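You operate a simulated robot arm through the tools that you are given. There is no shell and no other tool. Be economical: measure what you need, move in short steps, check, and stop when the job is done.

The job below is to be done with a simulated robot arm. You get a single attempt, and the scene is never put back.

Task
Vent the rig, free the clamped valve and shut it in the white box.
Fine: air dial to 0 before the contact slide is drawn back.

The check looks at the end state, three seconds after you hand in, the way a careful person would. Anything else that was tipped, shoved, dropped, spilled or broken makes it a failure.

Robot
A 6-joint arm with a two-finger parallel gripper, fixed in place. Base frame: the origin is at the foot of the arm, x ahead of it, y to its left, z up. Units: mm, degrees, N and s.
Its first joint turns from -66.0 to 66.0 degrees. Payload 2.9 kg.
The TCP is the grasp point between the finger pads, 30 mm short of the fingertips. In the tool frame z runs along the fingers and y along their closing line. Largest opening 110 mm; finger width 20, thickness 10; the body of the gripper, 48 by 112 mm, starts 55 mm behind the TCP.
Orientation is told as [roll, pitch, yaw] about the base's x, y, z axes, in that order, counted from this pose: with the fingers straight down and closing along the base's y, the tool's x points along the base's -x, its y along +y and its z along -z.

Tools
- The arm moves only by the tool send_rows. Its argument "steps" is a list of rows, each an object of numbers (a shift or turn left out is 0, a gripper value left out holds the last): "rx", "ry", "rz": the turn, a rotation vector about the tool's x, y, z in degrees; "dx", "dy", "dz": the shift along the tool's x, y, z in mm; "fingers": the opening, from 0 (shut) to 1 (fully open). In form: [{"rx": .., "ry": .., "rz": .., "dx": .., "dy": .., "dz": .., "fingers": ..}, ...]. A call has 1 to 10 rows; each row shifts and turns the commanded pose from where the row before left it, along the tool's axes as they then stand. Rows are played at 5 a second. More than 50 mm and 8.6 degrees between two rows, or a gripper value outside its range, and nothing of the call is played. A pose out of reach is approached as far as the arm can. The call stops where the force on the tool passes 50 N (or 10 N more than at its start, if that is more) or the arm is blocked; 0.2 s more then pass. Each finger travels about 108 mm/s and halts on what it meets, pressing with about 33 N; the grip force reading is that of the motor and also rises with nothing between the fingers. The clock runs only during rows and for 0.2 s after the last one: add rows that do not move to give the fingers time. It gives the time, the measured TCP pose, the force on the tool (base axes), the opening and the grip force at its end, in the units of the frame above (readings bear some noise), and new pictures: "pictures" is both (left out), scene, wrist or none.
- Cameras (640 x 400 px; columns grow to the right, rows downward): "scene" is fixed at [89.6, 455.1, 1372.4]; the picture's right is [-0.56, -0.83, 0.00], its down [-0.55, 0.37, -0.75] and it looks along [0.62, -0.42, -0.66] (base axes); focal length 328 px, centre (320, 200). "wrist" rides on the gripper at [-36, 0, -57] in the tool frame; the picture's right is [0.00, -1.00, 0.00], its down [0.97, 0.00, -0.24] and it looks along [0.24, 0.00, 0.97] (tool axes); focal length 218 px, centre (320, 200). There is no depth. A picture from a camera that has moved, and an enlarged one, comes with that camera's place and axes in the base frame and with its lens.
- inspect(camera, box): a new picture of the part [left, top, right, bottom] of that camera's present view, enlarged. No time passes.
- close_job(): hands the job in; it is judged then, once.

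Work in short steps. Places have to be worked out from the pictures, the camera data and where the tool is seen: move nearer, look again, correct. Check each grasp and each placing, and mend what went wrong. You have 120 turns and 170 pictures in all, those below and enlarged ones among them. Open the gripper and draw the arm clear of the work before you hand the job in, unless the task says otherwise; then end with one line.

The tools are called after "Request:" as a command line: name --argument value ..., lists and objects as JSON in quotes. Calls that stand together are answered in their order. send_rows: Moves the arm, as the interface text tells. Its arguments: {"type":"object","properties":{"steps":{"type":"array"},"pictures":{"type":"string","enum":["both","scene","wrist","none"]}},"required":["steps"]} The other tools are called the same way: inspect (camera, box) takes an enlarged picture of a part of a camera's view; close_job () hands the job in.

At the start:

```text
time_s: 0.0
ee_pos: [380.5, 245.1, 1156.2]
tool_rot: [0.0, -0.1, 0.0]
wrist_force: [0.9, 0.5, 0.1]
finger_gap: 109.9
grip_force: 0.1
```

scene: 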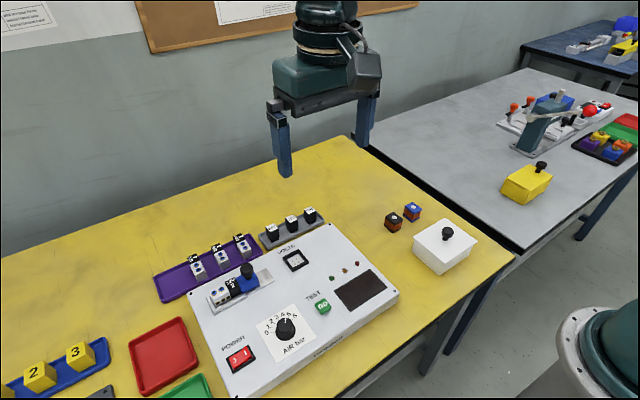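
wrist: 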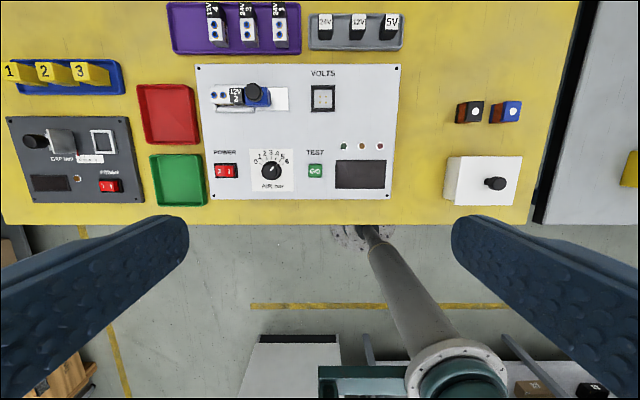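

I'll take a close look at the rig and the white box before moving.

Request:
inspect --camera "wrist" --box '[190, 60, 410, 205]'

Request:
inspect --camera "scene" --box '[180, 200, 420, 400]'

Request:
inspect --camera "scene" --box '[370, 190, 520, 290]'

Request:
inspect --camera "scene" --box '[150, 200, 330, 310]'

```text
2.76 times, centred on (300, 132) of wrist
camera zoom: at [417.2, 245.3, 1214.0], right [0.0, -1.0, 0.0], down [-0.97, 0.0, 0.24], along [-0.24, 0.0, -0.97], focal length 602 px, centre (375, 386)
```

zoom: 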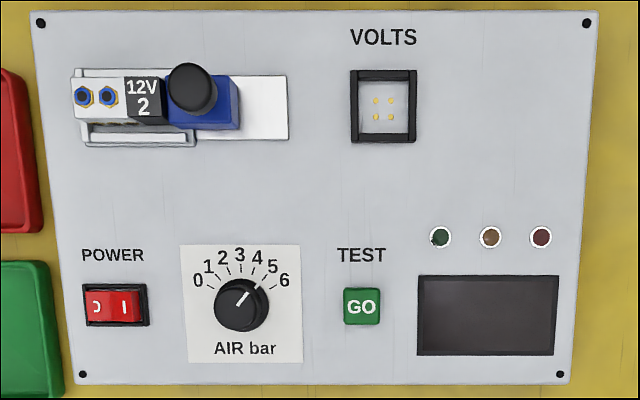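

```text
2.00 times, centred on (300, 300) of scene
camera zoom: at [89.6, 455.1, 1372.4], right [-0.56, -0.83, 0.0], down [-0.55, 0.37, -0.75], along [0.62, -0.42, -0.66], focal length 655 px, centre (360, 0)
```

zoom: 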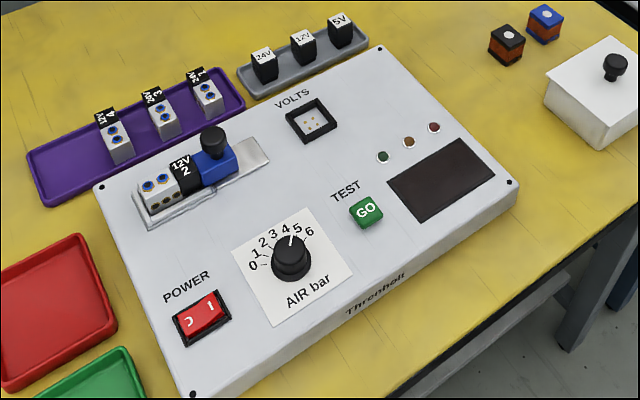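

```text
4.00 times, centred on (445, 240) of scene
camera zoom: at [89.6, 455.1, 1372.4], right [-0.56, -0.83, 0.0], down [-0.55, 0.37, -0.75], along [0.62, -0.42, -0.66], focal length 1310 px, centre (-180, 40)
```

zoom: 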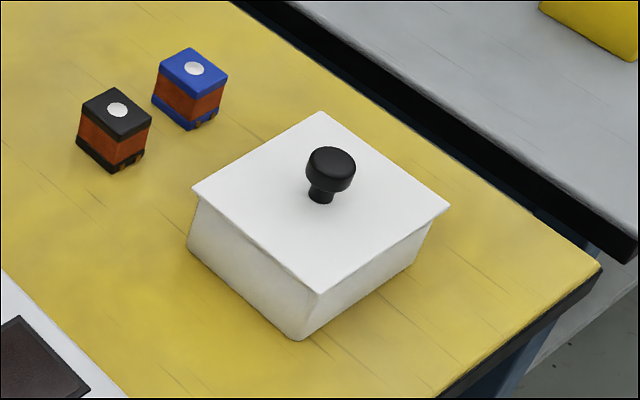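

```text
3.56 times, centred on (240, 255) of scene
camera zoom: at [89.6, 455.1, 1372.4], right [-0.56, -0.83, 0.0], down [-0.55, 0.37, -0.75], along [0.62, -0.42, -0.66], focal length 1165 px, centre (604, 4)
```

zoom: 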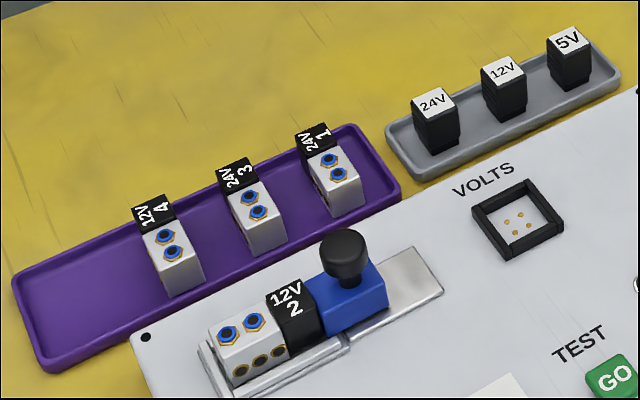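

The dial reads about 4.5, the valve "12V 2" is clamped by the blue slide, and the white box has a knobbed lid. I'll move down over the rig to measure it.

Request:
send_rows --steps '[{"dx": -4, "dy": 17, "dz": 41}, {"dx": -4, "dy": 17, "dz": 41}, {"dx": -4, "dy": 17, "dz": 41}, {"dx": -4, "dy": 17, "dz": 41}, {"dx": -4, "dy": 17, "dz": 41}]' --pictures "both"

```text
time_s: 1.2
ee_pos: [402.7, 328.7, 951.3]
tool_rot: [0.0, 0.0, 0.0]
wrist_force: [0.8, -0.3, -0.2]
finger_gap: 110.0
grip_force: 0.1
camera wrist: at [438.2, 327.6, 1008.3], right [0.0, -1.0, 0.0], down [-0.97, 0.0, 0.24], along [-0.24, 0.0, -0.97], focal length 218 px, centre (320, 200)
```

scene: 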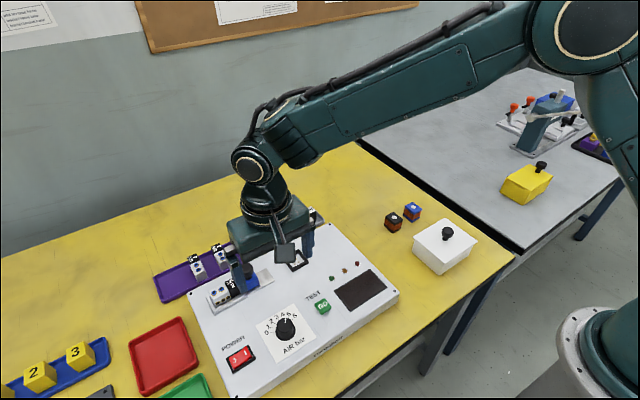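
wrist: 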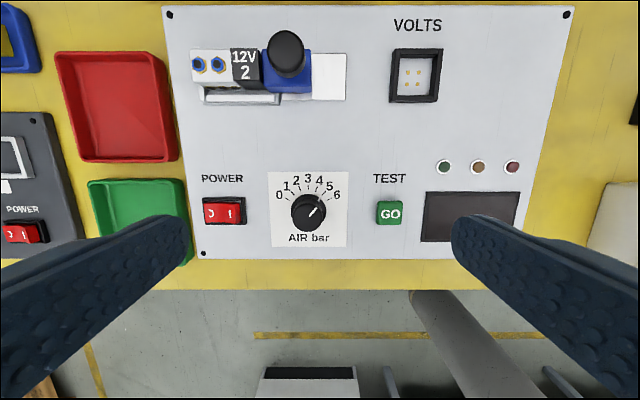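

By triangulation the dial top is near (375, 338, 797). I'll zoom in to read the pointer and scale, and to look at the clamp.

Request:
inspect --camera "wrist" --box '[260, 165, 360, 250]'

Request:
inspect --camera "wrist" --box '[180, 20, 360, 120]'

Request:
inspect --camera "scene" --box '[200, 250, 300, 310]'

```text
4.71 times, centred on (310, 208) of wrist
camera zoom: at [438.2, 327.6, 1008.3], right [0.0, -1.0, 0.0], down [-0.97, 0.0, 0.24], along [-0.24, 0.0, -0.97], focal length 1027 px, centre (367, 165)
```

zoom: 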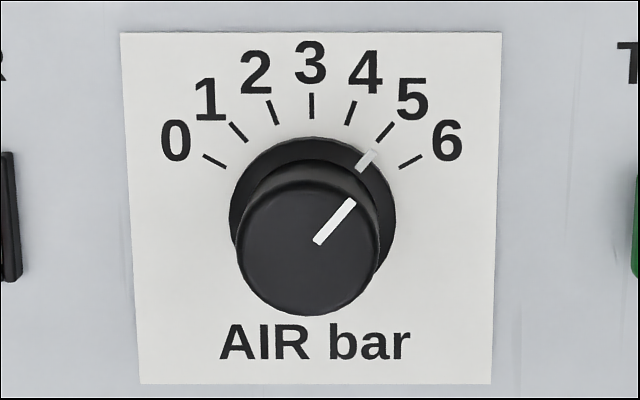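

```text
3.56 times, centred on (270, 70) of wrist
camera zoom: at [438.2, 327.6, 1008.3], right [0.0, -1.0, 0.0], down [-0.97, 0.0, 0.24], along [-0.24, 0.0, -0.97], focal length 776 px, centre (498, 662)
```

zoom: 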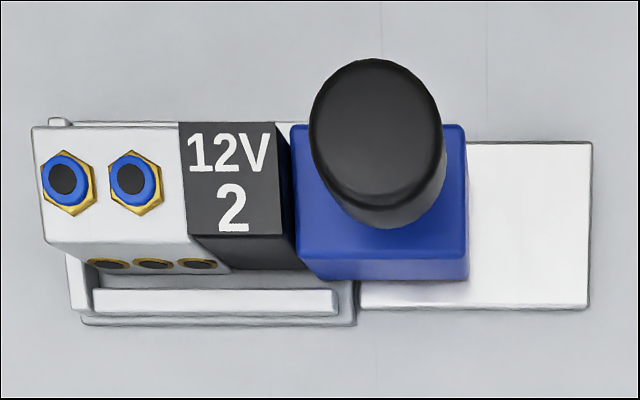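

```text
6.40 times, centred on (250, 280) of scene
camera zoom: at [89.6, 455.1, 1372.4], right [-0.56, -0.83, 0.0], down [-0.55, 0.37, -0.75], along [0.62, -0.42, -0.66], focal length 2097 px, centre (768, -312)
```

zoom: 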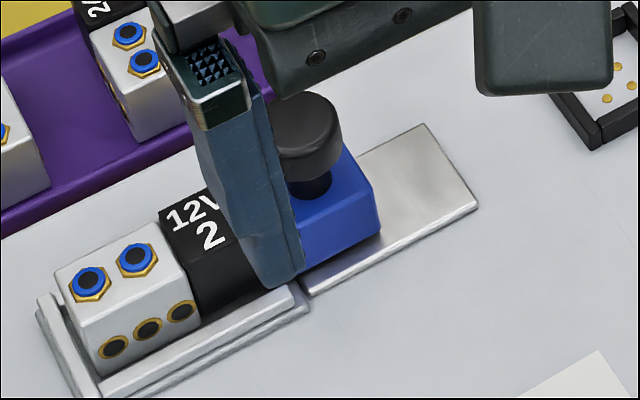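

Ticks are 20° per bar and the pointer is at about +43°, so it needs about 103° counter-clockwise. The panel is at z ≈ 788 and the dial axis near (372, 339.5). I'll pre-turn the gripper clockwise above the knob.

Request:
send_rows --steps '[{"dx": 15, "dy": 5, "dz": 10, "rz": 8.5, "fingers": 0.5}, {"dx": 15, "dy": 9, "dz": 10, "rz": 8.5}, {"rz": 8.5, "dz": 15}, {"rz": 8.5, "dz": 15}, {"rz": 8.5, "dz": 10}, {"rz": 8.5, "dz": 10}]' --pictures "both"

```text
time_s: 2.6
ee_pos: [373.5, 346.6, 878.8]
tool_rot: [0.1, 0.0, -51.2]
wrist_force: [0.3, 0.7, 0.2]
finger_gap: 54.9
grip_force: 0.0
camera wrist: at [396.2, 318.8, 937.3], right [-0.78, -0.63, 0.0], down [-0.61, 0.76, 0.24], along [-0.15, 0.19, -0.97], focal length 218 px, centre (320, 200)
```

scene: 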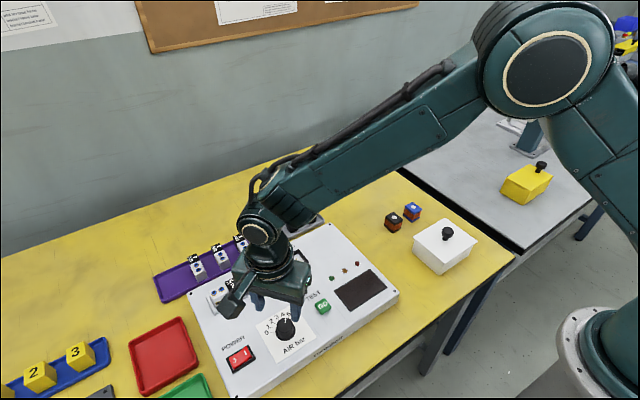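
wrist: 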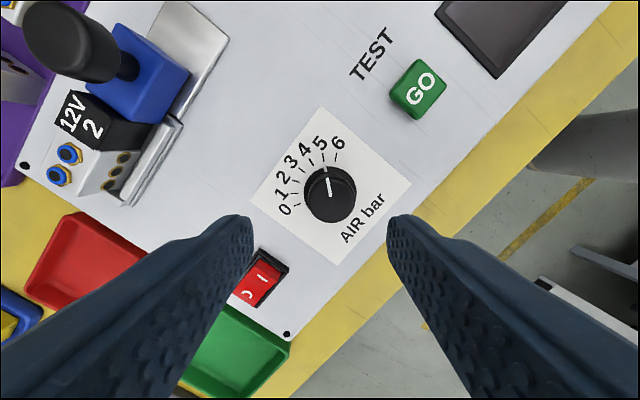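

The knob ray puts its axis at about (373, 338). I'll shift there and descend to just above the knob.

Request:
send_rows --steps '[{"dx": -6.4, "dy": -5.8, "dz": 10}, {"dz": 15}, {"dz": 15}, {}]' --pictures "both"

Request:
inspect --camera "scene" --box '[220, 270, 350, 360]'

```text
time_s: 3.6
ee_pos: [372.7, 337.5, 840.9]
tool_rot: [0.0, -0.1, -51.0]
wrist_force: [0.0, -0.3, 0.1]
finger_gap: 55.0
grip_force: 0.0
camera wrist: at [394.3, 310.1, 899.6], right [-0.78, -0.63, 0.0], down [-0.61, 0.75, 0.24], along [-0.15, 0.19, -0.97], focal length 218 px, centre (320, 200)
```

scene: 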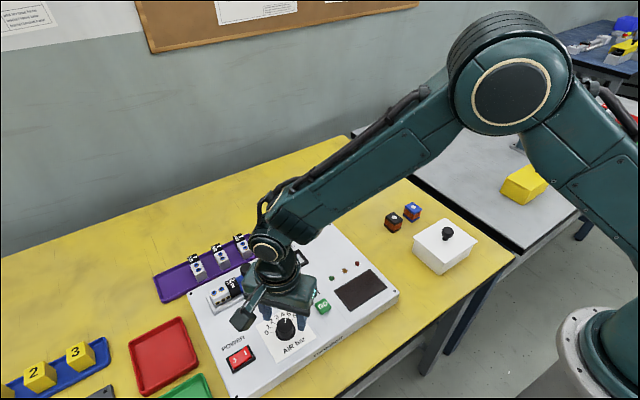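
wrist: 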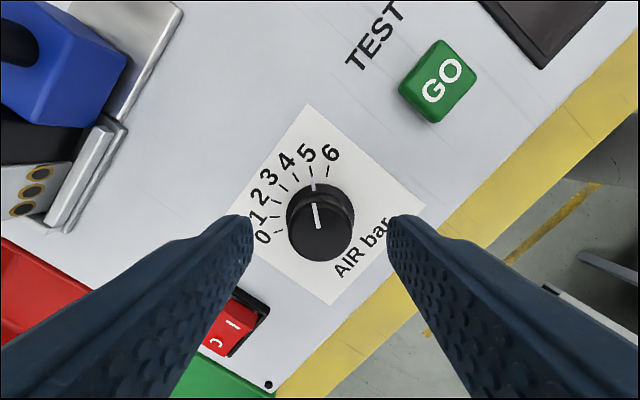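

```text
4.44 times, centred on (285, 315) of scene
camera zoom: at [89.6, 455.1, 1372.4], right [-0.56, -0.83, 0.0], down [-0.55, 0.37, -0.75], along [0.62, -0.42, -0.66], focal length 1456 px, centre (476, -311)
```

zoom: 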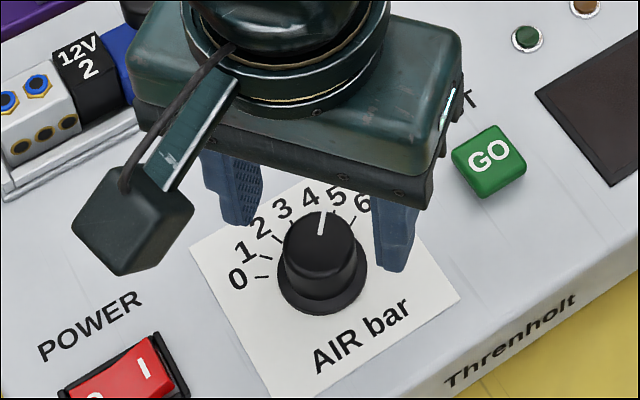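

The knob is centred between the fingers. I'll descend 16 mm and close on it.

Request:
send_rows --steps '[{"dz": 8}, {"dz": 8}, {}, {"fingers": 0.15}, {}, {}]' --pictures "both"

Request:
inspect --camera "scene" --box '[220, 270, 350, 360]'

```text
time_s: 5.0
ee_pos: [371.6, 337.3, 826.8]
tool_rot: [-0.1, 0.0, -51.1]
wrist_force: [2.4, 1.5, -3.5]
finger_gap: 29.2
grip_force: 44.6
camera wrist: at [394.3, 309.9, 884.6], right [-0.78, -0.63, 0.0], down [-0.61, 0.75, 0.24], along [-0.15, 0.19, -0.97], focal length 218 px, centre (320, 200)
```

scene: 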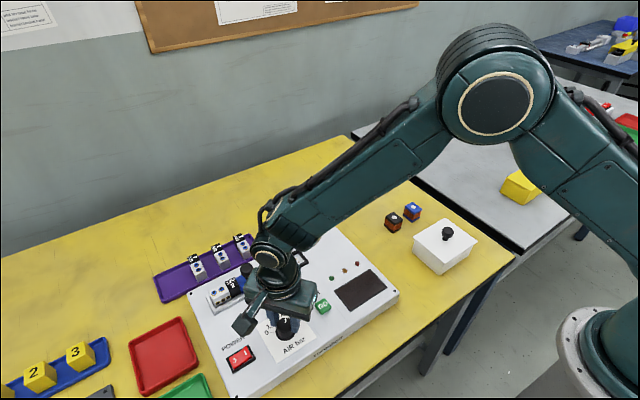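
wrist: 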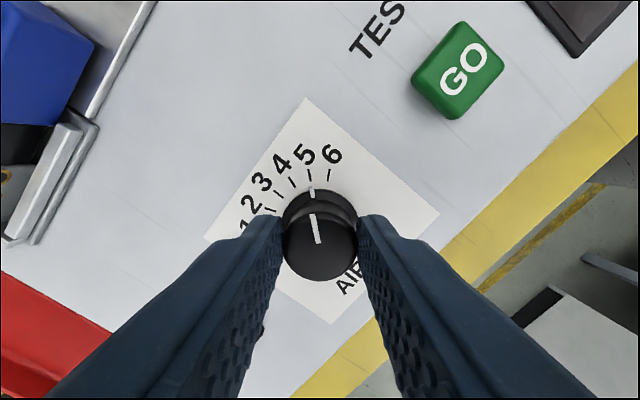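

```text
4.44 times, centred on (285, 315) of scene
camera zoom: at [89.7, 455.2, 1372.4], right [-0.56, -0.83, 0.0], down [-0.55, 0.37, -0.75], along [0.62, -0.42, -0.66], focal length 1456 px, centre (476, -311)
```

zoom: 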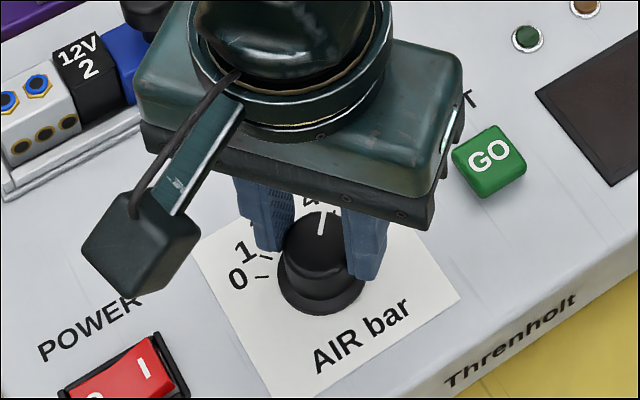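

The knob is gripped (29 mm gap). I'll turn counter-clockwise in two stages.

Request:
send_rows --steps '[{"rz": -8.5}, {"rz": -8.5}, {"rz": -8.5}, {"rz": -8.5}, {"rz": -8.5}, {"rz": -8.5}, {}]' --pictures "wrist"

```text
time_s: 6.6
ee_pos: [373.1, 338.8, 826.0]
tool_rot: [0.2, -0.2, 0.3]
wrist_force: [0.6, 19.2, 21.4]
finger_gap: 29.3
grip_force: 44.9
camera wrist: at [408.4, 339.6, 884.6], right [0.0, -1.0, -0.01], down [-0.97, -0.01, 0.24], along [-0.24, 0.0, -0.97], focal length 218 px, centre (320, 200)
```

wrist: 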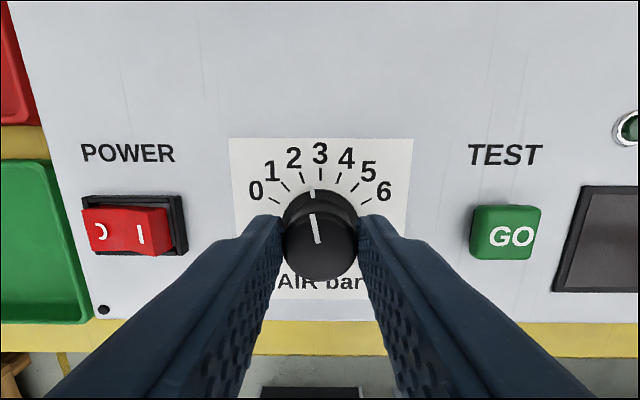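

The knob follows, with the pointer now at about −9°. I'll continue roughly 51°.

Request:
send_rows --steps '[{"rz": -8.5}, {"rz": -8.5}, {"rz": -8.5}, {"rz": -8.5}, {"rz": -8.5}, {"rz": -8}, {}]' --pictures "wrist"

Request:
inspect --camera "wrist" --box '[220, 100, 420, 300]'

```text
time_s: 8.2
ee_pos: [371.7, 340.5, 826.6]
tool_rot: [0.3, -0.4, 50.9]
wrist_force: [-8.3, 28.4, 19.3]
finger_gap: 29.4
grip_force: 45.3
camera wrist: at [394.2, 368.9, 884.4], right [0.78, -0.63, 0.0], down [-0.61, -0.76, 0.23], along [-0.15, -0.18, -0.97], focal length 218 px, centre (320, 200)
```

wrist: 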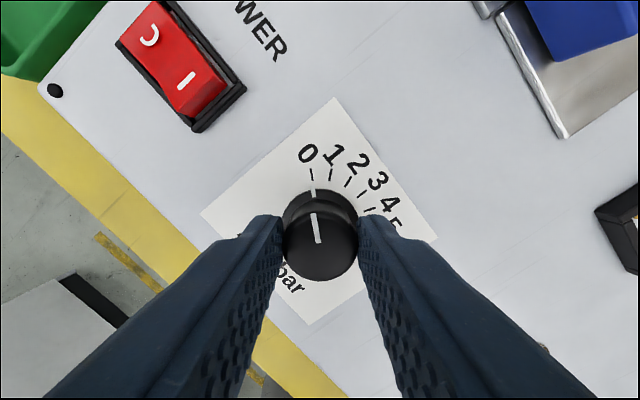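

```text
2.00 times, centred on (320, 200) of wrist
camera zoom: at [394.2, 368.9, 884.4], right [0.78, -0.63, 0.0], down [-0.61, -0.76, 0.23], along [-0.15, -0.18, -0.97], focal length 436 px, centre (320, 200)
```

zoom: 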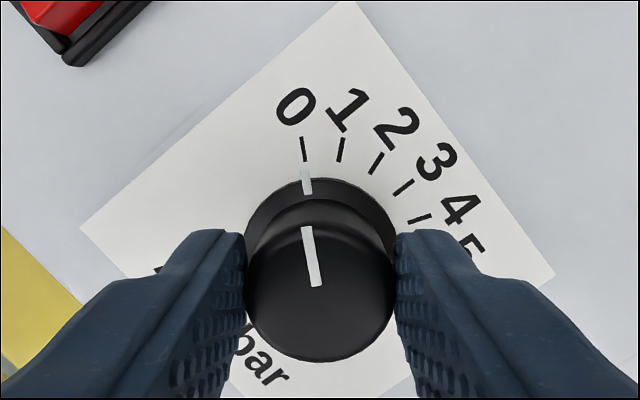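

The pointer is on the 0 tick as near as I can tell. I'll release, rise and check.

Request:
send_rows --steps '[{"fingers": 0.5}, {}, {"dz": -20}, {"dz": -30}, {"dz": -30, "rz": 8.5}, {"rz": 8.5}, {"rz": 8.5}, {"rz": 8.5}, {"rz": 8.5}, {"rz": 8.5}]' --pictures "wrist"

Request:
inspect --camera "wrist" --box '[240, 120, 400, 240]'

```text
time_s: 10.4
ee_pos: [372.1, 337.1, 906.3]
tool_rot: [0.0, 0.0, -0.6]
wrist_force: [1.0, 0.5, -0.3]
finger_gap: 54.9
grip_force: 0.1
camera wrist: at [408.2, 337.0, 963.5], right [-0.01, -1.0, 0.0], down [-0.97, 0.01, 0.24], along [-0.24, 0.0, -0.97], focal length 218 px, centre (320, 200)
```

wrist: 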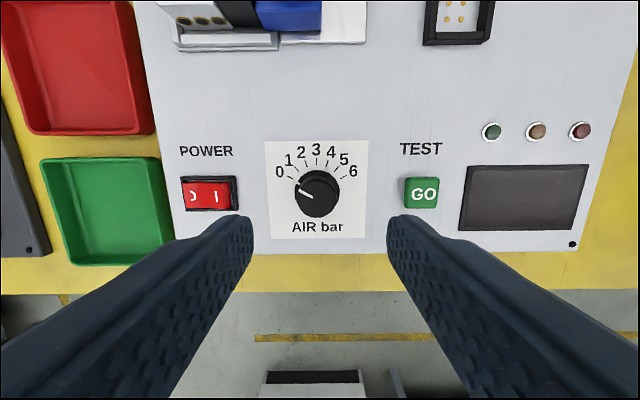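

```text
3.33 times, centred on (320, 180) of wrist
camera zoom: at [408.2, 337.0, 963.5], right [-0.01, -1.0, 0.0], down [-0.97, 0.01, 0.24], along [-0.24, 0.0, -0.97], focal length 728 px, centre (320, 267)
```

zoom: 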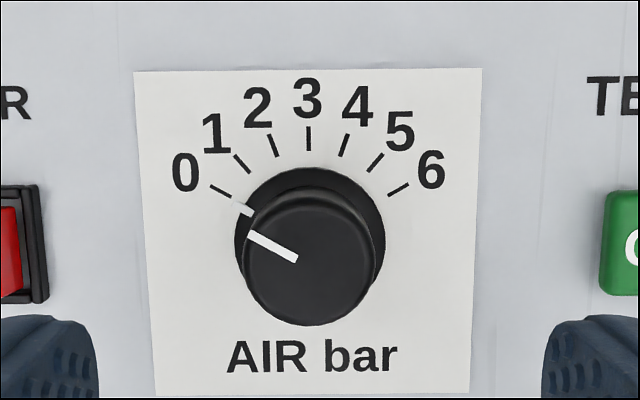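

The pointer angle now matches the 0 tick exactly, so the rig is vented. Next I'll move over the clamp to measure the slide and valve.

Request:
send_rows --steps '[{"dz": -30, "fingers": 1.0}, {"dz": -30, "dx": -30, "dy": 5}, {"dx": -40, "dy": 5}, {"dx": -40, "dy": 5}, {}]' --pictures "both"

Request:
inspect --camera "wrist" --box '[200, 80, 440, 230]'

```text
time_s: 11.6
ee_pos: [484.2, 353.1, 966.0]
tool_rot: [0.0, 0.0, -0.4]
wrist_force: [-0.1, 0.6, -0.2]
finger_gap: 109.9
grip_force: 0.0
camera wrist: at [520.2, 352.8, 1023.3], right [-0.01, -1.0, 0.0], down [-0.97, 0.01, 0.24], along [-0.24, 0.0, -0.97], focal length 218 px, centre (320, 200)
```

scene: 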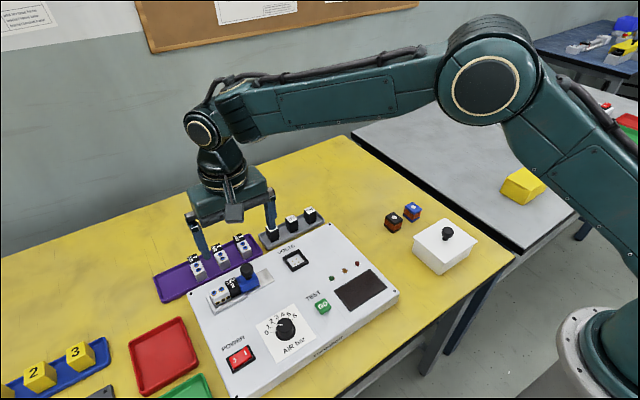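
wrist: 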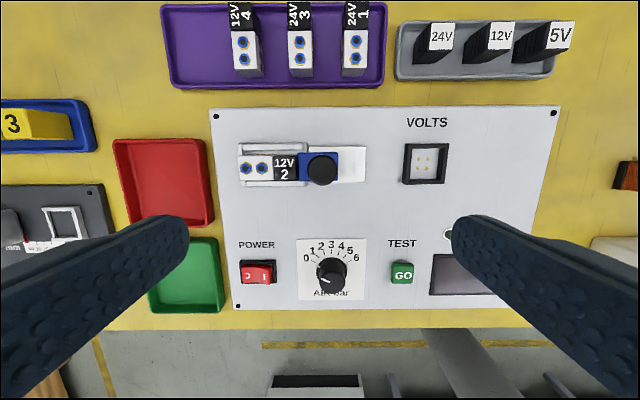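

```text
2.67 times, centred on (320, 155) of wrist
camera zoom: at [520.2, 352.8, 1023.3], right [-0.01, -1.0, 0.0], down [-0.97, 0.01, 0.24], along [-0.24, 0.0, -0.97], focal length 582 px, centre (320, 320)
```

zoom: 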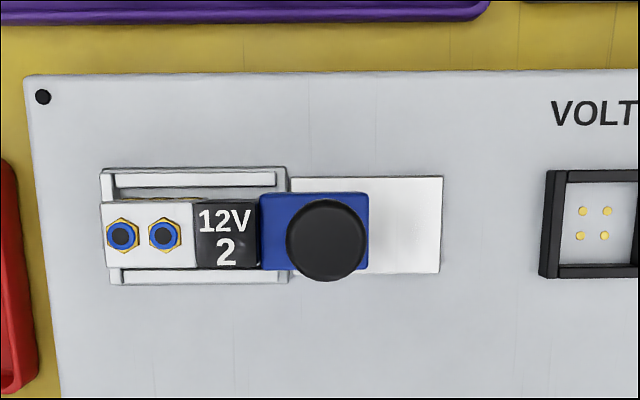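

Triangulating gives the slide knob top at about (501, 350.5, 845) with a 24 mm head. I'll approach it with a narrower opening.

Request:
send_rows --steps '[{"dx": -8.5, "dy": -1.3, "dz": 30, "fingers": 0.45}, {"dx": -8.5, "dy": -1.3, "dz": 30}, {"dz": 20}, {"dz": 10}, {}]' --pictures "both"

Request:
inspect --camera "scene" --box '[180, 230, 310, 320]'

```text
time_s: 12.8
ee_pos: [498.5, 347.5, 873.8]
tool_rot: [0.0, 0.0, -0.5]
wrist_force: [0.8, 0.7, -0.4]
finger_gap: 49.5
grip_force: 0.0
camera wrist: at [535.0, 348.0, 932.3], right [-0.01, -1.0, 0.0], down [-0.97, 0.01, 0.24], along [-0.24, 0.0, -0.97], focal length 218 px, centre (320, 200)
```

scene: 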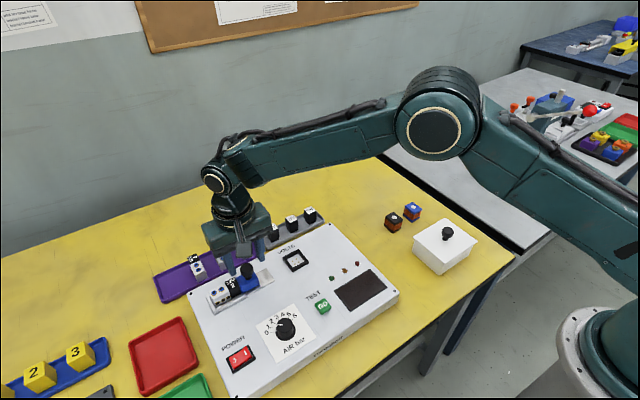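
wrist: 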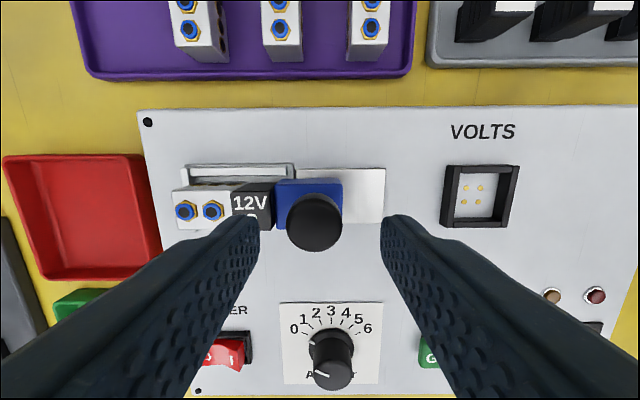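

```text
4.44 times, centred on (245, 275) of scene
camera zoom: at [89.6, 455.1, 1372.4], right [-0.56, -0.83, 0.0], down [-0.55, 0.37, -0.75], along [0.62, -0.42, -0.66], focal length 1456 px, centre (653, -133)
```

zoom: 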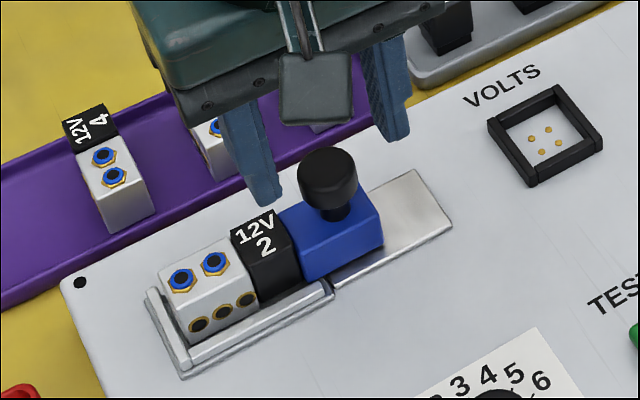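

A new ray gives the knob at (503, 350.5). I'll align, descend 17 mm and close.

Request:
send_rows --steps '[{"dx": -3.5, "dy": 3, "dz": 5}, {"dz": 6}, {"dz": 6}, {"fingers": 0.1}, {}, {}]' --pictures "both"

Request:
inspect --camera "scene" --box '[180, 230, 310, 320]'

```text
time_s: 14.2
ee_pos: [505.8, 350.6, 860.7]
tool_rot: [0.0, 0.0, -0.5]
wrist_force: [-1.0, 1.5, 2.2]
finger_gap: 25.0
grip_force: 44.4
camera wrist: at [540.0, 350.2, 916.9], right [-0.01, -1.0, 0.0], down [-0.97, 0.01, 0.24], along [-0.24, 0.0, -0.97], focal length 218 px, centre (320, 200)
```

scene: 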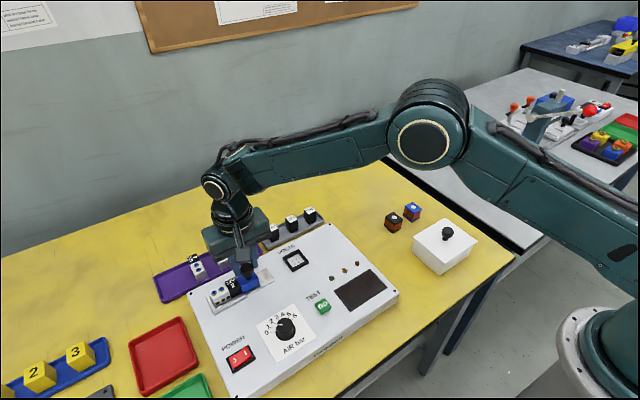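
wrist: 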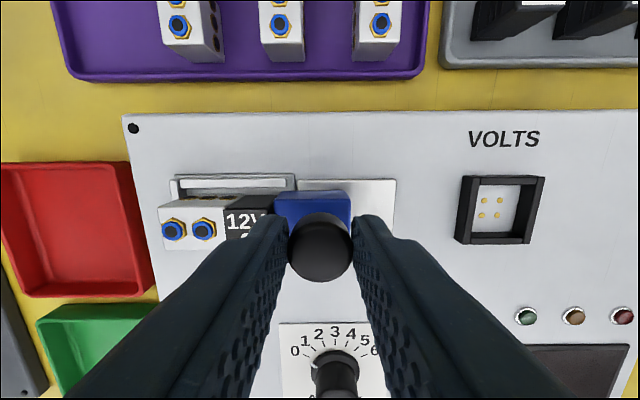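

```text
4.44 times, centred on (245, 275) of scene
camera zoom: at [89.6, 455.2, 1372.4], right [-0.56, -0.83, 0.0], down [-0.55, 0.37, -0.75], along [0.62, -0.42, -0.66], focal length 1456 px, centre (653, -133)
```

zoom: 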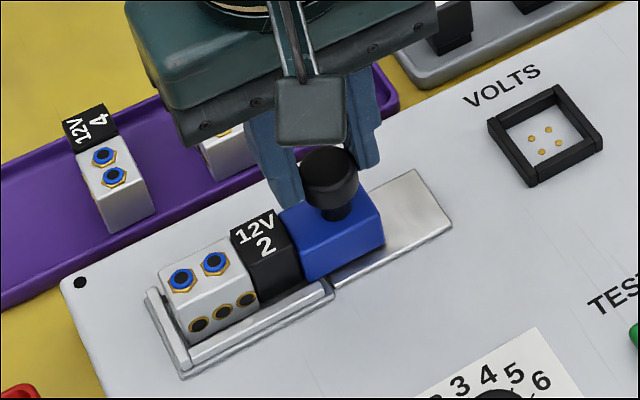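

The knob is gripped at 25 mm. I'll draw the slide towards −y in small steps.

Request:
send_rows --steps '[{"dy": -5}, {"dy": -6}, {"dy": -6}, {"dy": -6}, {}]' --pictures "both"

Request:
inspect --camera "scene" --box '[180, 230, 310, 320]'

```text
time_s: 15.4
ee_pos: [503.5, 327.6, 859.4]
tool_rot: [0.2, -0.2, -0.5]
wrist_force: [13.4, -3.0, 0.1]
finger_gap: 25.1
grip_force: 44.7
camera wrist: at [539.7, 327.1, 917.0], right [-0.01, -1.0, 0.0], down [-0.97, 0.01, 0.24], along [-0.24, 0.0, -0.97], focal length 218 px, centre (320, 200)
```

scene: 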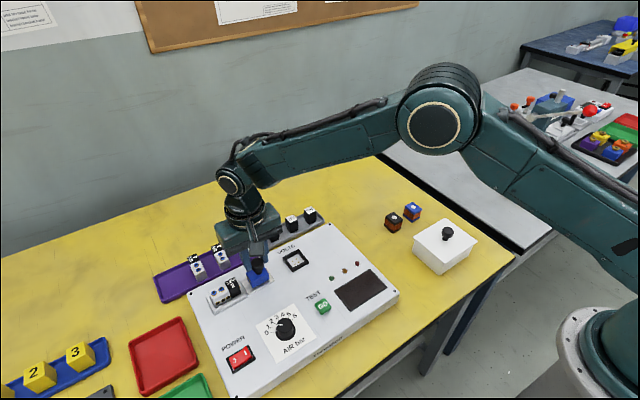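
wrist: 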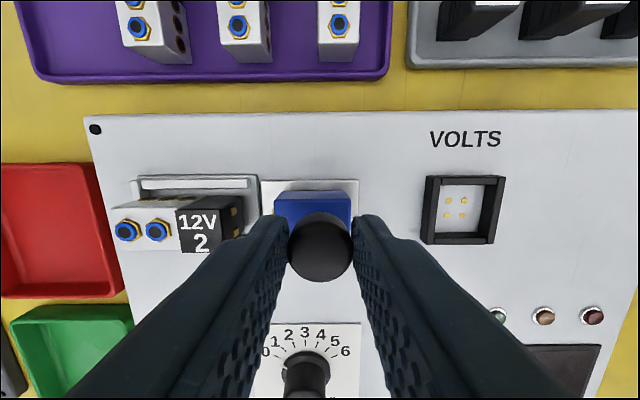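

```text
4.44 times, centred on (245, 275) of scene
camera zoom: at [89.9, 455.1, 1372.4], right [-0.56, -0.83, 0.0], down [-0.55, 0.37, -0.75], along [0.62, -0.42, -0.66], focal length 1456 px, centre (653, -133)
```

zoom: 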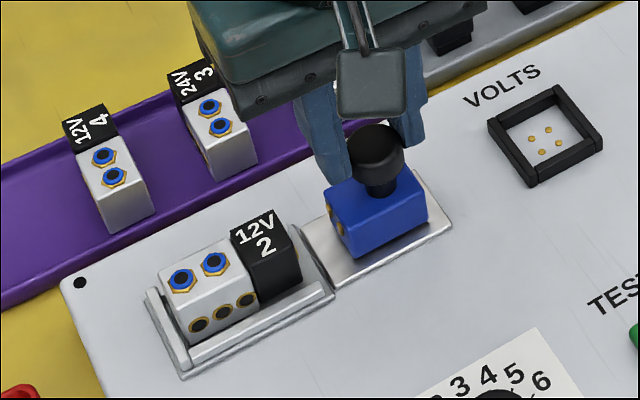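

The slide came back 23 mm and the valve's contacts are free. I'll draw a few mm more to its end, then release and rise.

Request:
send_rows --steps '[{"dy": -3}, {"dy": -3}, {}]' --pictures "none"

Request:
send_rows --steps '[{"fingers": 0.45}, {}, {"dz": -25}, {"dz": -40, "dy": 25}, {"dz": -20, "dy": 30}, {}]' --pictures "both"

Request:
inspect --camera "scene" --box '[180, 230, 310, 320]'

Request:
inspect --camera "wrist" --box '[220, 120, 460, 270]'

```text
time_s: 16.2
ee_pos: [503.1, 324.4, 859.5]
tool_rot: [0.2, -0.4, -0.2]
wrist_force: [20.5, 19.1, -8.2]
finger_gap: 25.2
grip_force: 44.8
```

```text
time_s: 17.6
ee_pos: [503.7, 378.6, 943.4]
tool_rot: [0.0, 0.1, -0.5]
wrist_force: [-0.5, 0.9, -0.5]
finger_gap: 49.3
grip_force: 0.1
camera wrist: at [539.8, 378.2, 1000.7], right [-0.01, -1.0, 0.0], down [-0.97, 0.01, 0.24], along [-0.24, 0.0, -0.97], focal length 218 px, centre (320, 200)
```

scene: 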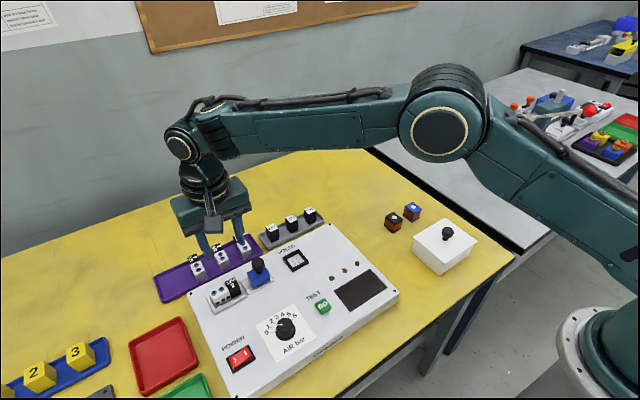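
wrist: 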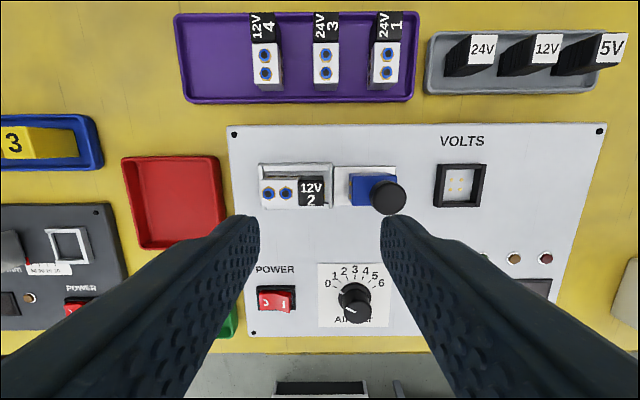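

```text
4.44 times, centred on (245, 275) of scene
camera zoom: at [89.6, 455.2, 1372.4], right [-0.56, -0.83, 0.0], down [-0.55, 0.37, -0.75], along [0.62, -0.42, -0.66], focal length 1456 px, centre (653, -133)
```

zoom: 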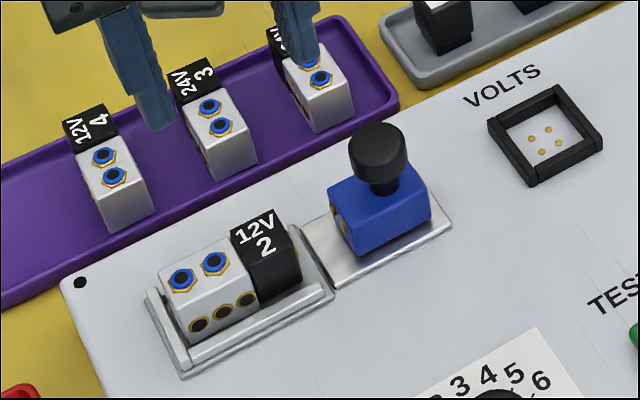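

```text
2.67 times, centred on (340, 195) of wrist
camera zoom: at [539.8, 378.2, 1000.7], right [-0.01, -1.0, 0.0], down [-0.97, 0.01, 0.24], along [-0.24, 0.0, -0.97], focal length 582 px, centre (267, 213)
```

zoom: 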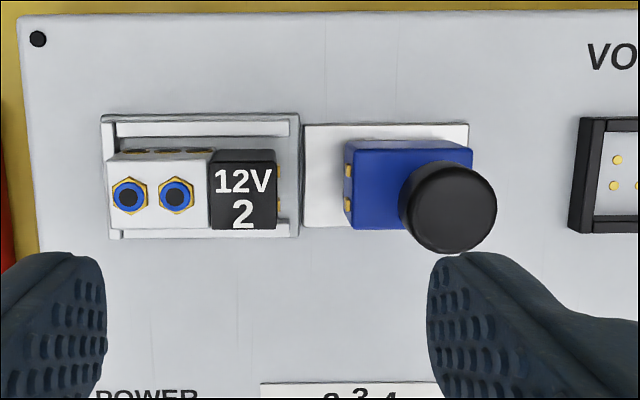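

The slide is fully back and the valve is free in its cradle. Before lifting it I'll open the box, so I'm moving over to view the lid.

Request:
send_rows --steps '[{"dx": 14.4, "dy": -43.5, "dz": -3, "fingers": 0.6}, {"dx": 14.4, "dy": -43.5}, {"dx": 14.4, "dy": -43.5}, {"dx": 14.4, "dy": -43.5}, {"dx": 14.4, "dy": -43.5}, {"dx": 14.4, "dy": -43.5}, {"dx": 14.4, "dy": -43.5}, {"dx": 14.4, "dy": -43.5}, {"dx": 14.4, "dy": -43.5}, {"dx": 14.4, "dy": -43.5}]' --pictures "both"

Request:
inspect --camera "wrist" --box '[220, 100, 440, 240]'

```text
time_s: 19.8
ee_pos: [354.7, -59.2, 944.9]
tool_rot: [-0.1, 0.0, -0.5]
wrist_force: [-0.1, -0.3, -0.2]
finger_gap: 66.0
grip_force: 0.0
camera wrist: at [390.8, -59.4, 1002.8], right [-0.01, -1.0, 0.0], down [-0.97, 0.01, 0.24], along [-0.24, 0.0, -0.97], focal length 218 px, centre (320, 200)
```

scene: 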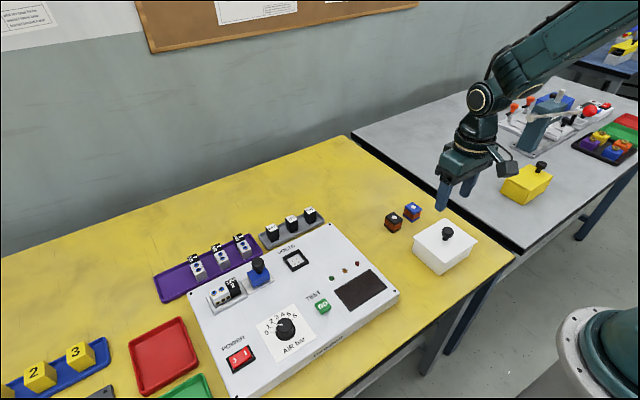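
wrist: 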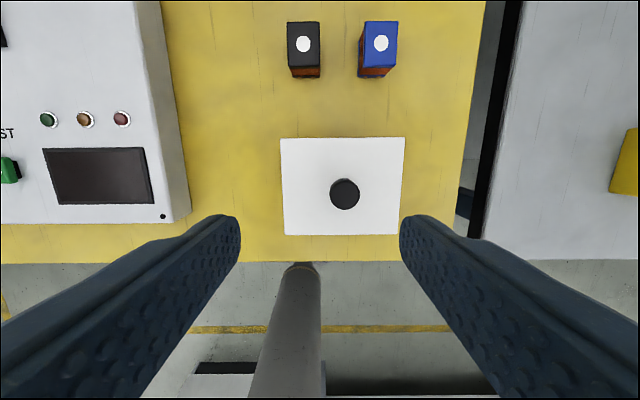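

```text
2.86 times, centred on (330, 170) of wrist
camera zoom: at [390.8, -59.4, 1002.8], right [-0.01, -1.0, 0.0], down [-0.97, 0.01, 0.24], along [-0.24, 0.0, -0.97], focal length 624 px, centre (291, 286)
```

zoom: 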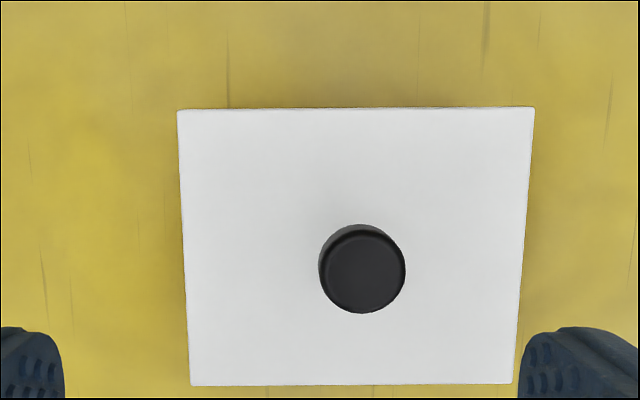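

The lid knob is near (350, −81, 822), and the lid is about 118×93 mm. I'll approach above the knob and look again.

Request:
send_rows --steps '[{"dx": 2.4, "dy": -11, "dz": 35, "fingers": 0.45}, {"dx": 2.3, "dy": -10.8, "dz": 30}, {"dz": 20}, {}]' --pictures "both"

Request:
inspect --camera "scene" --box '[380, 190, 510, 280]'

```text
time_s: 20.8
ee_pos: [350.5, -78.2, 861.7]
tool_rot: [0.1, 0.0, -0.5]
wrist_force: [1.1, 0.3, 0.3]
finger_gap: 49.6
grip_force: 0.0
camera wrist: at [386.8, -79.1, 919.9], right [-0.01, -1.0, 0.0], down [-0.97, 0.01, 0.24], along [-0.24, 0.0, -0.97], focal length 218 px, centre (320, 200)
```

scene: 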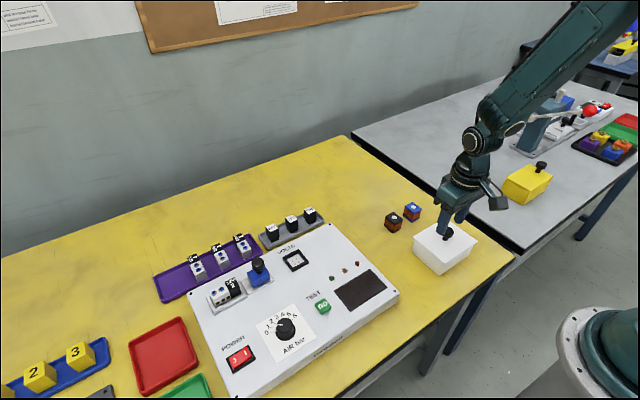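
wrist: 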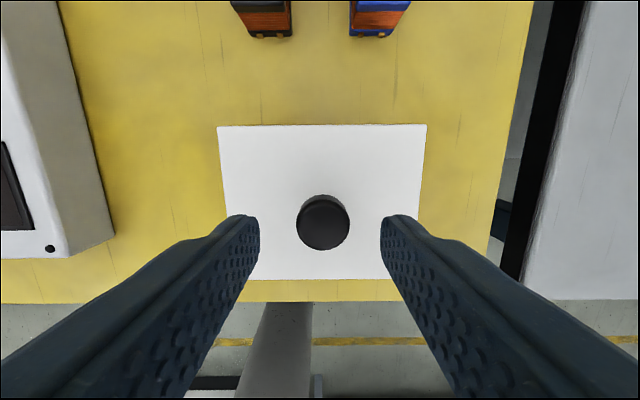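

```text
4.44 times, centred on (445, 235) of scene
camera zoom: at [89.6, 455.1, 1372.4], right [-0.56, -0.83, 0.0], down [-0.55, 0.37, -0.75], along [0.62, -0.42, -0.66], focal length 1456 px, centre (-236, 44)
```

zoom: 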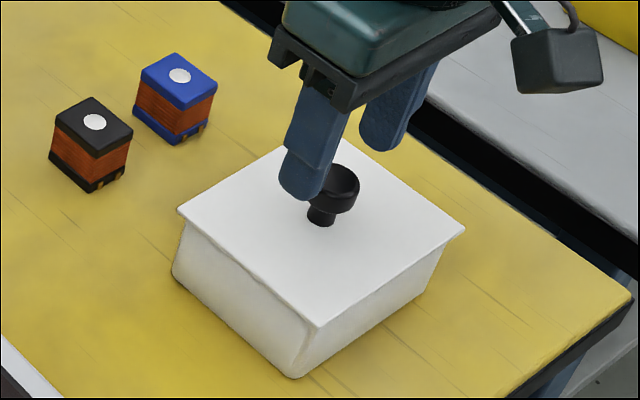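

The knob is at (351, −80.5), almost centred. I'll descend 31 mm and grip.

Request:
send_rows --steps '[{"dy": -1.5, "dz": 12}, {"dz": 12}, {"dz": 7}, {"fingers": 0.1}, {}, {}]' --pictures "both"

Request:
inspect --camera "scene" --box '[380, 190, 510, 280]'

```text
time_s: 22.2
ee_pos: [349.9, -79.7, 830.7]
tool_rot: [0.1, 0.0, -0.4]
wrist_force: [-0.3, -0.9, -0.1]
finger_gap: 24.6
grip_force: 33.2
camera wrist: at [386.0, -79.9, 887.9], right [-0.01, -1.0, 0.0], down [-0.97, 0.01, 0.24], along [-0.24, 0.0, -0.97], focal length 218 px, centre (320, 200)
```

scene: 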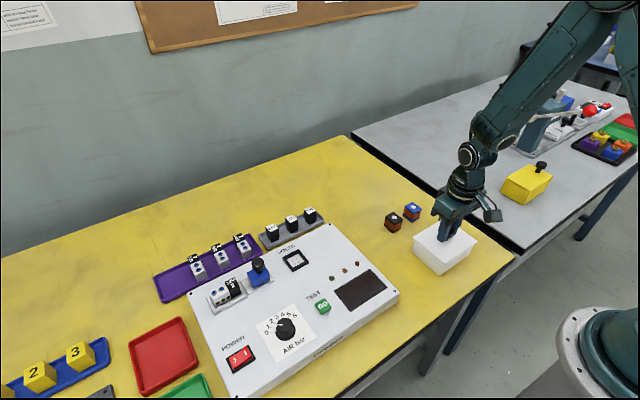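
wrist: 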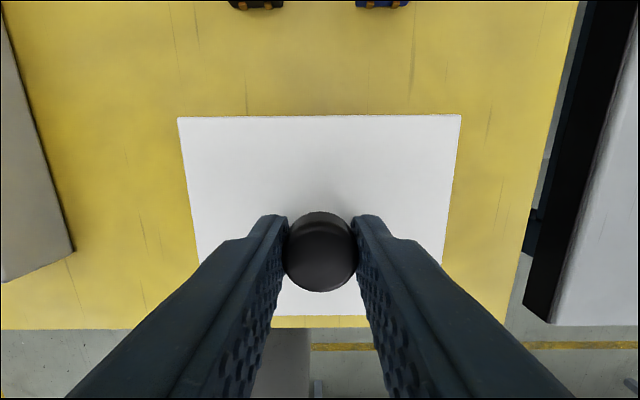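

```text
4.44 times, centred on (445, 235) of scene
camera zoom: at [89.6, 455.1, 1372.4], right [-0.56, -0.83, 0.0], down [-0.55, 0.37, -0.75], along [0.62, -0.42, -0.66], focal length 1456 px, centre (-236, 44)
```

zoom: 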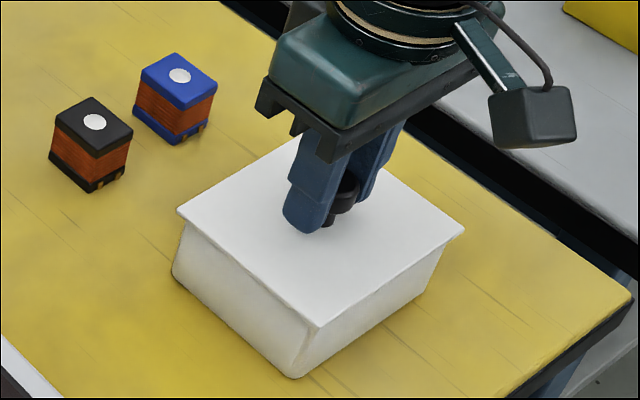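

The lid knob is gripped; I'll remember the seat pose (350, −80, 830.7). Now I'll lift straight up and check.

Request:
send_rows --steps '[{"dz": -10}, {"dz": -15}, {"dz": -25}, {"dz": -30}, {"dz": -30}, {}]' --pictures "both"

Request:
inspect --camera "scene" --box '[370, 170, 520, 280]'

```text
time_s: 23.6
ee_pos: [349.8, -80.8, 941.0]
tool_rot: [0.0, 0.1, -0.5]
wrist_force: [-0.3, -0.1, -0.4]
finger_gap: 24.8
grip_force: 33.0
camera wrist: at [386.7, -80.6, 999.1], right [-0.01, -1.0, 0.0], down [-0.97, 0.01, 0.24], along [-0.24, 0.0, -0.97], focal length 218 px, centre (320, 200)
```

scene: 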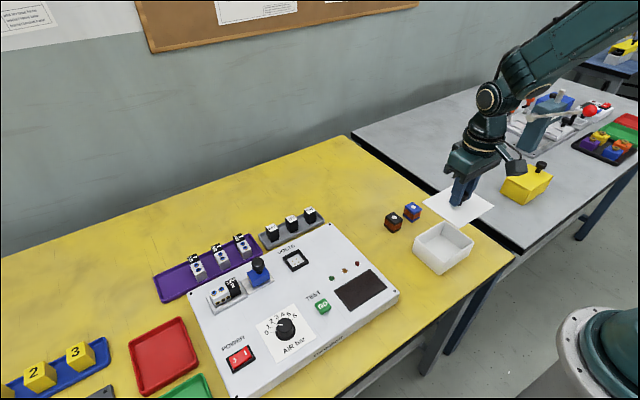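
wrist: 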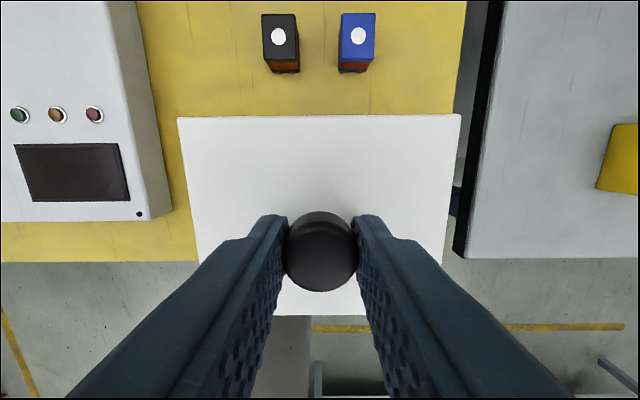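

```text
3.64 times, centred on (445, 225) of scene
camera zoom: at [89.6, 455.1, 1372.4], right [-0.56, -0.83, 0.0], down [-0.55, 0.37, -0.75], along [0.62, -0.42, -0.66], focal length 1191 px, centre (-134, 109)
```

zoom: 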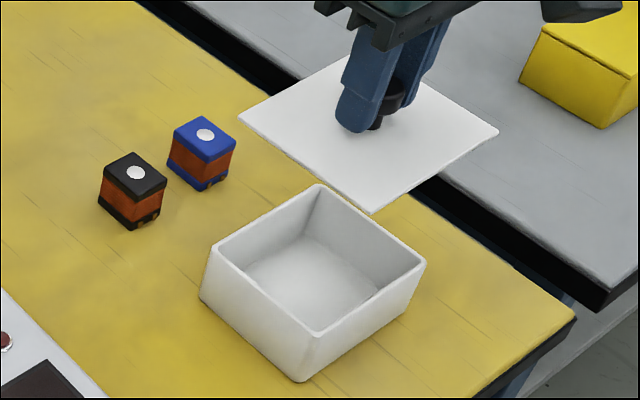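

The lid is up and the box is open and empty. The table behind the coil blocks, around (590, −50), looks clear, so I'll carry the lid there.

Request:
send_rows --steps '[{"dx": -40, "dy": 5}, {"dx": -40, "dy": 5}, {"dx": -40, "dy": 5}, {"dx": -40, "dy": 5}, {"dx": -40, "dy": 5}, {"dx": -40, "dy": 5}, {}]' --pictures "both"

```text
time_s: 25.2
ee_pos: [590.5, -51.8, 938.1]
tool_rot: [0.0, 0.0, -0.5]
wrist_force: [0.0, -0.1, 0.0]
finger_gap: 24.8
grip_force: 33.4
camera wrist: at [627.0, -51.8, 995.9], right [-0.01, -1.0, 0.0], down [-0.97, 0.01, 0.24], along [-0.24, 0.0, -0.97], focal length 218 px, centre (320, 200)
```

scene: 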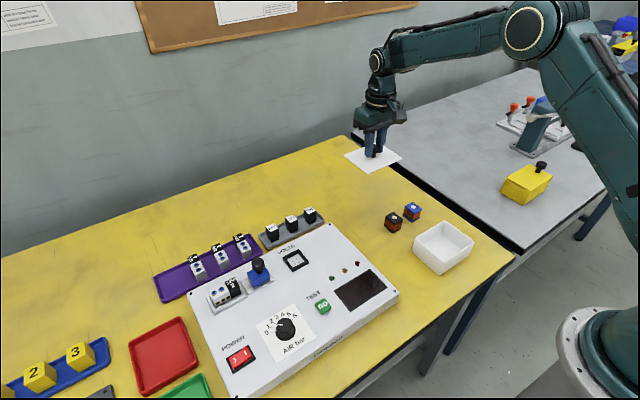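
wrist: 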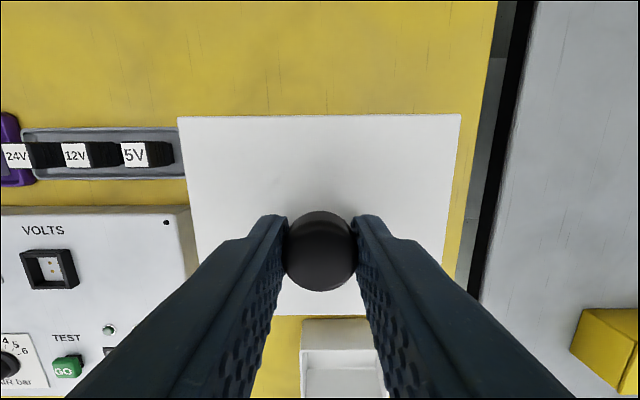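

The tray end is at y ≈ 104 and the table edge at y ≈ −225, so the lid has clear space. I'll lower in stages.

Request:
send_rows --steps '[{"dz": 40}, {"dz": 40}, {"dz": 40}, {"dz": 15}, {}]' --pictures "scene"

Request:
inspect --camera "scene" --box '[310, 140, 440, 230]'

```text
time_s: 26.4
ee_pos: [590.1, -50.9, 805.5]
tool_rot: [0.0, 0.0, -0.5]
wrist_force: [0.7, -1.2, -0.8]
finger_gap: 24.4
grip_force: 33.3
```

scene: 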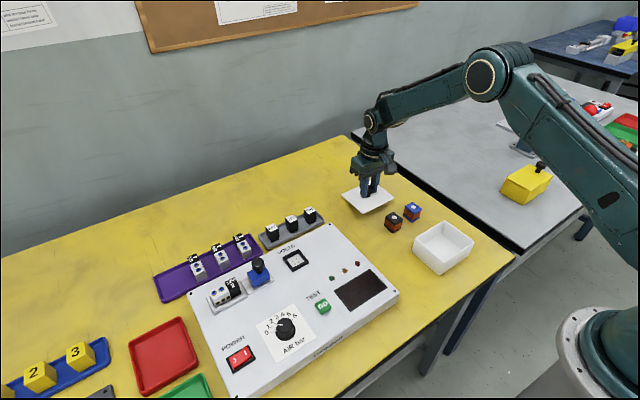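

```text
4.44 times, centred on (375, 185) of scene
camera zoom: at [89.6, 455.1, 1372.4], right [-0.56, -0.83, 0.0], down [-0.55, 0.37, -0.75], along [0.62, -0.42, -0.66], focal length 1456 px, centre (76, 267)
```

zoom: 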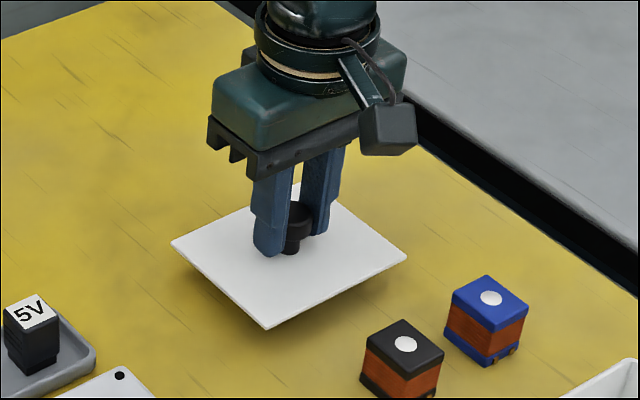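

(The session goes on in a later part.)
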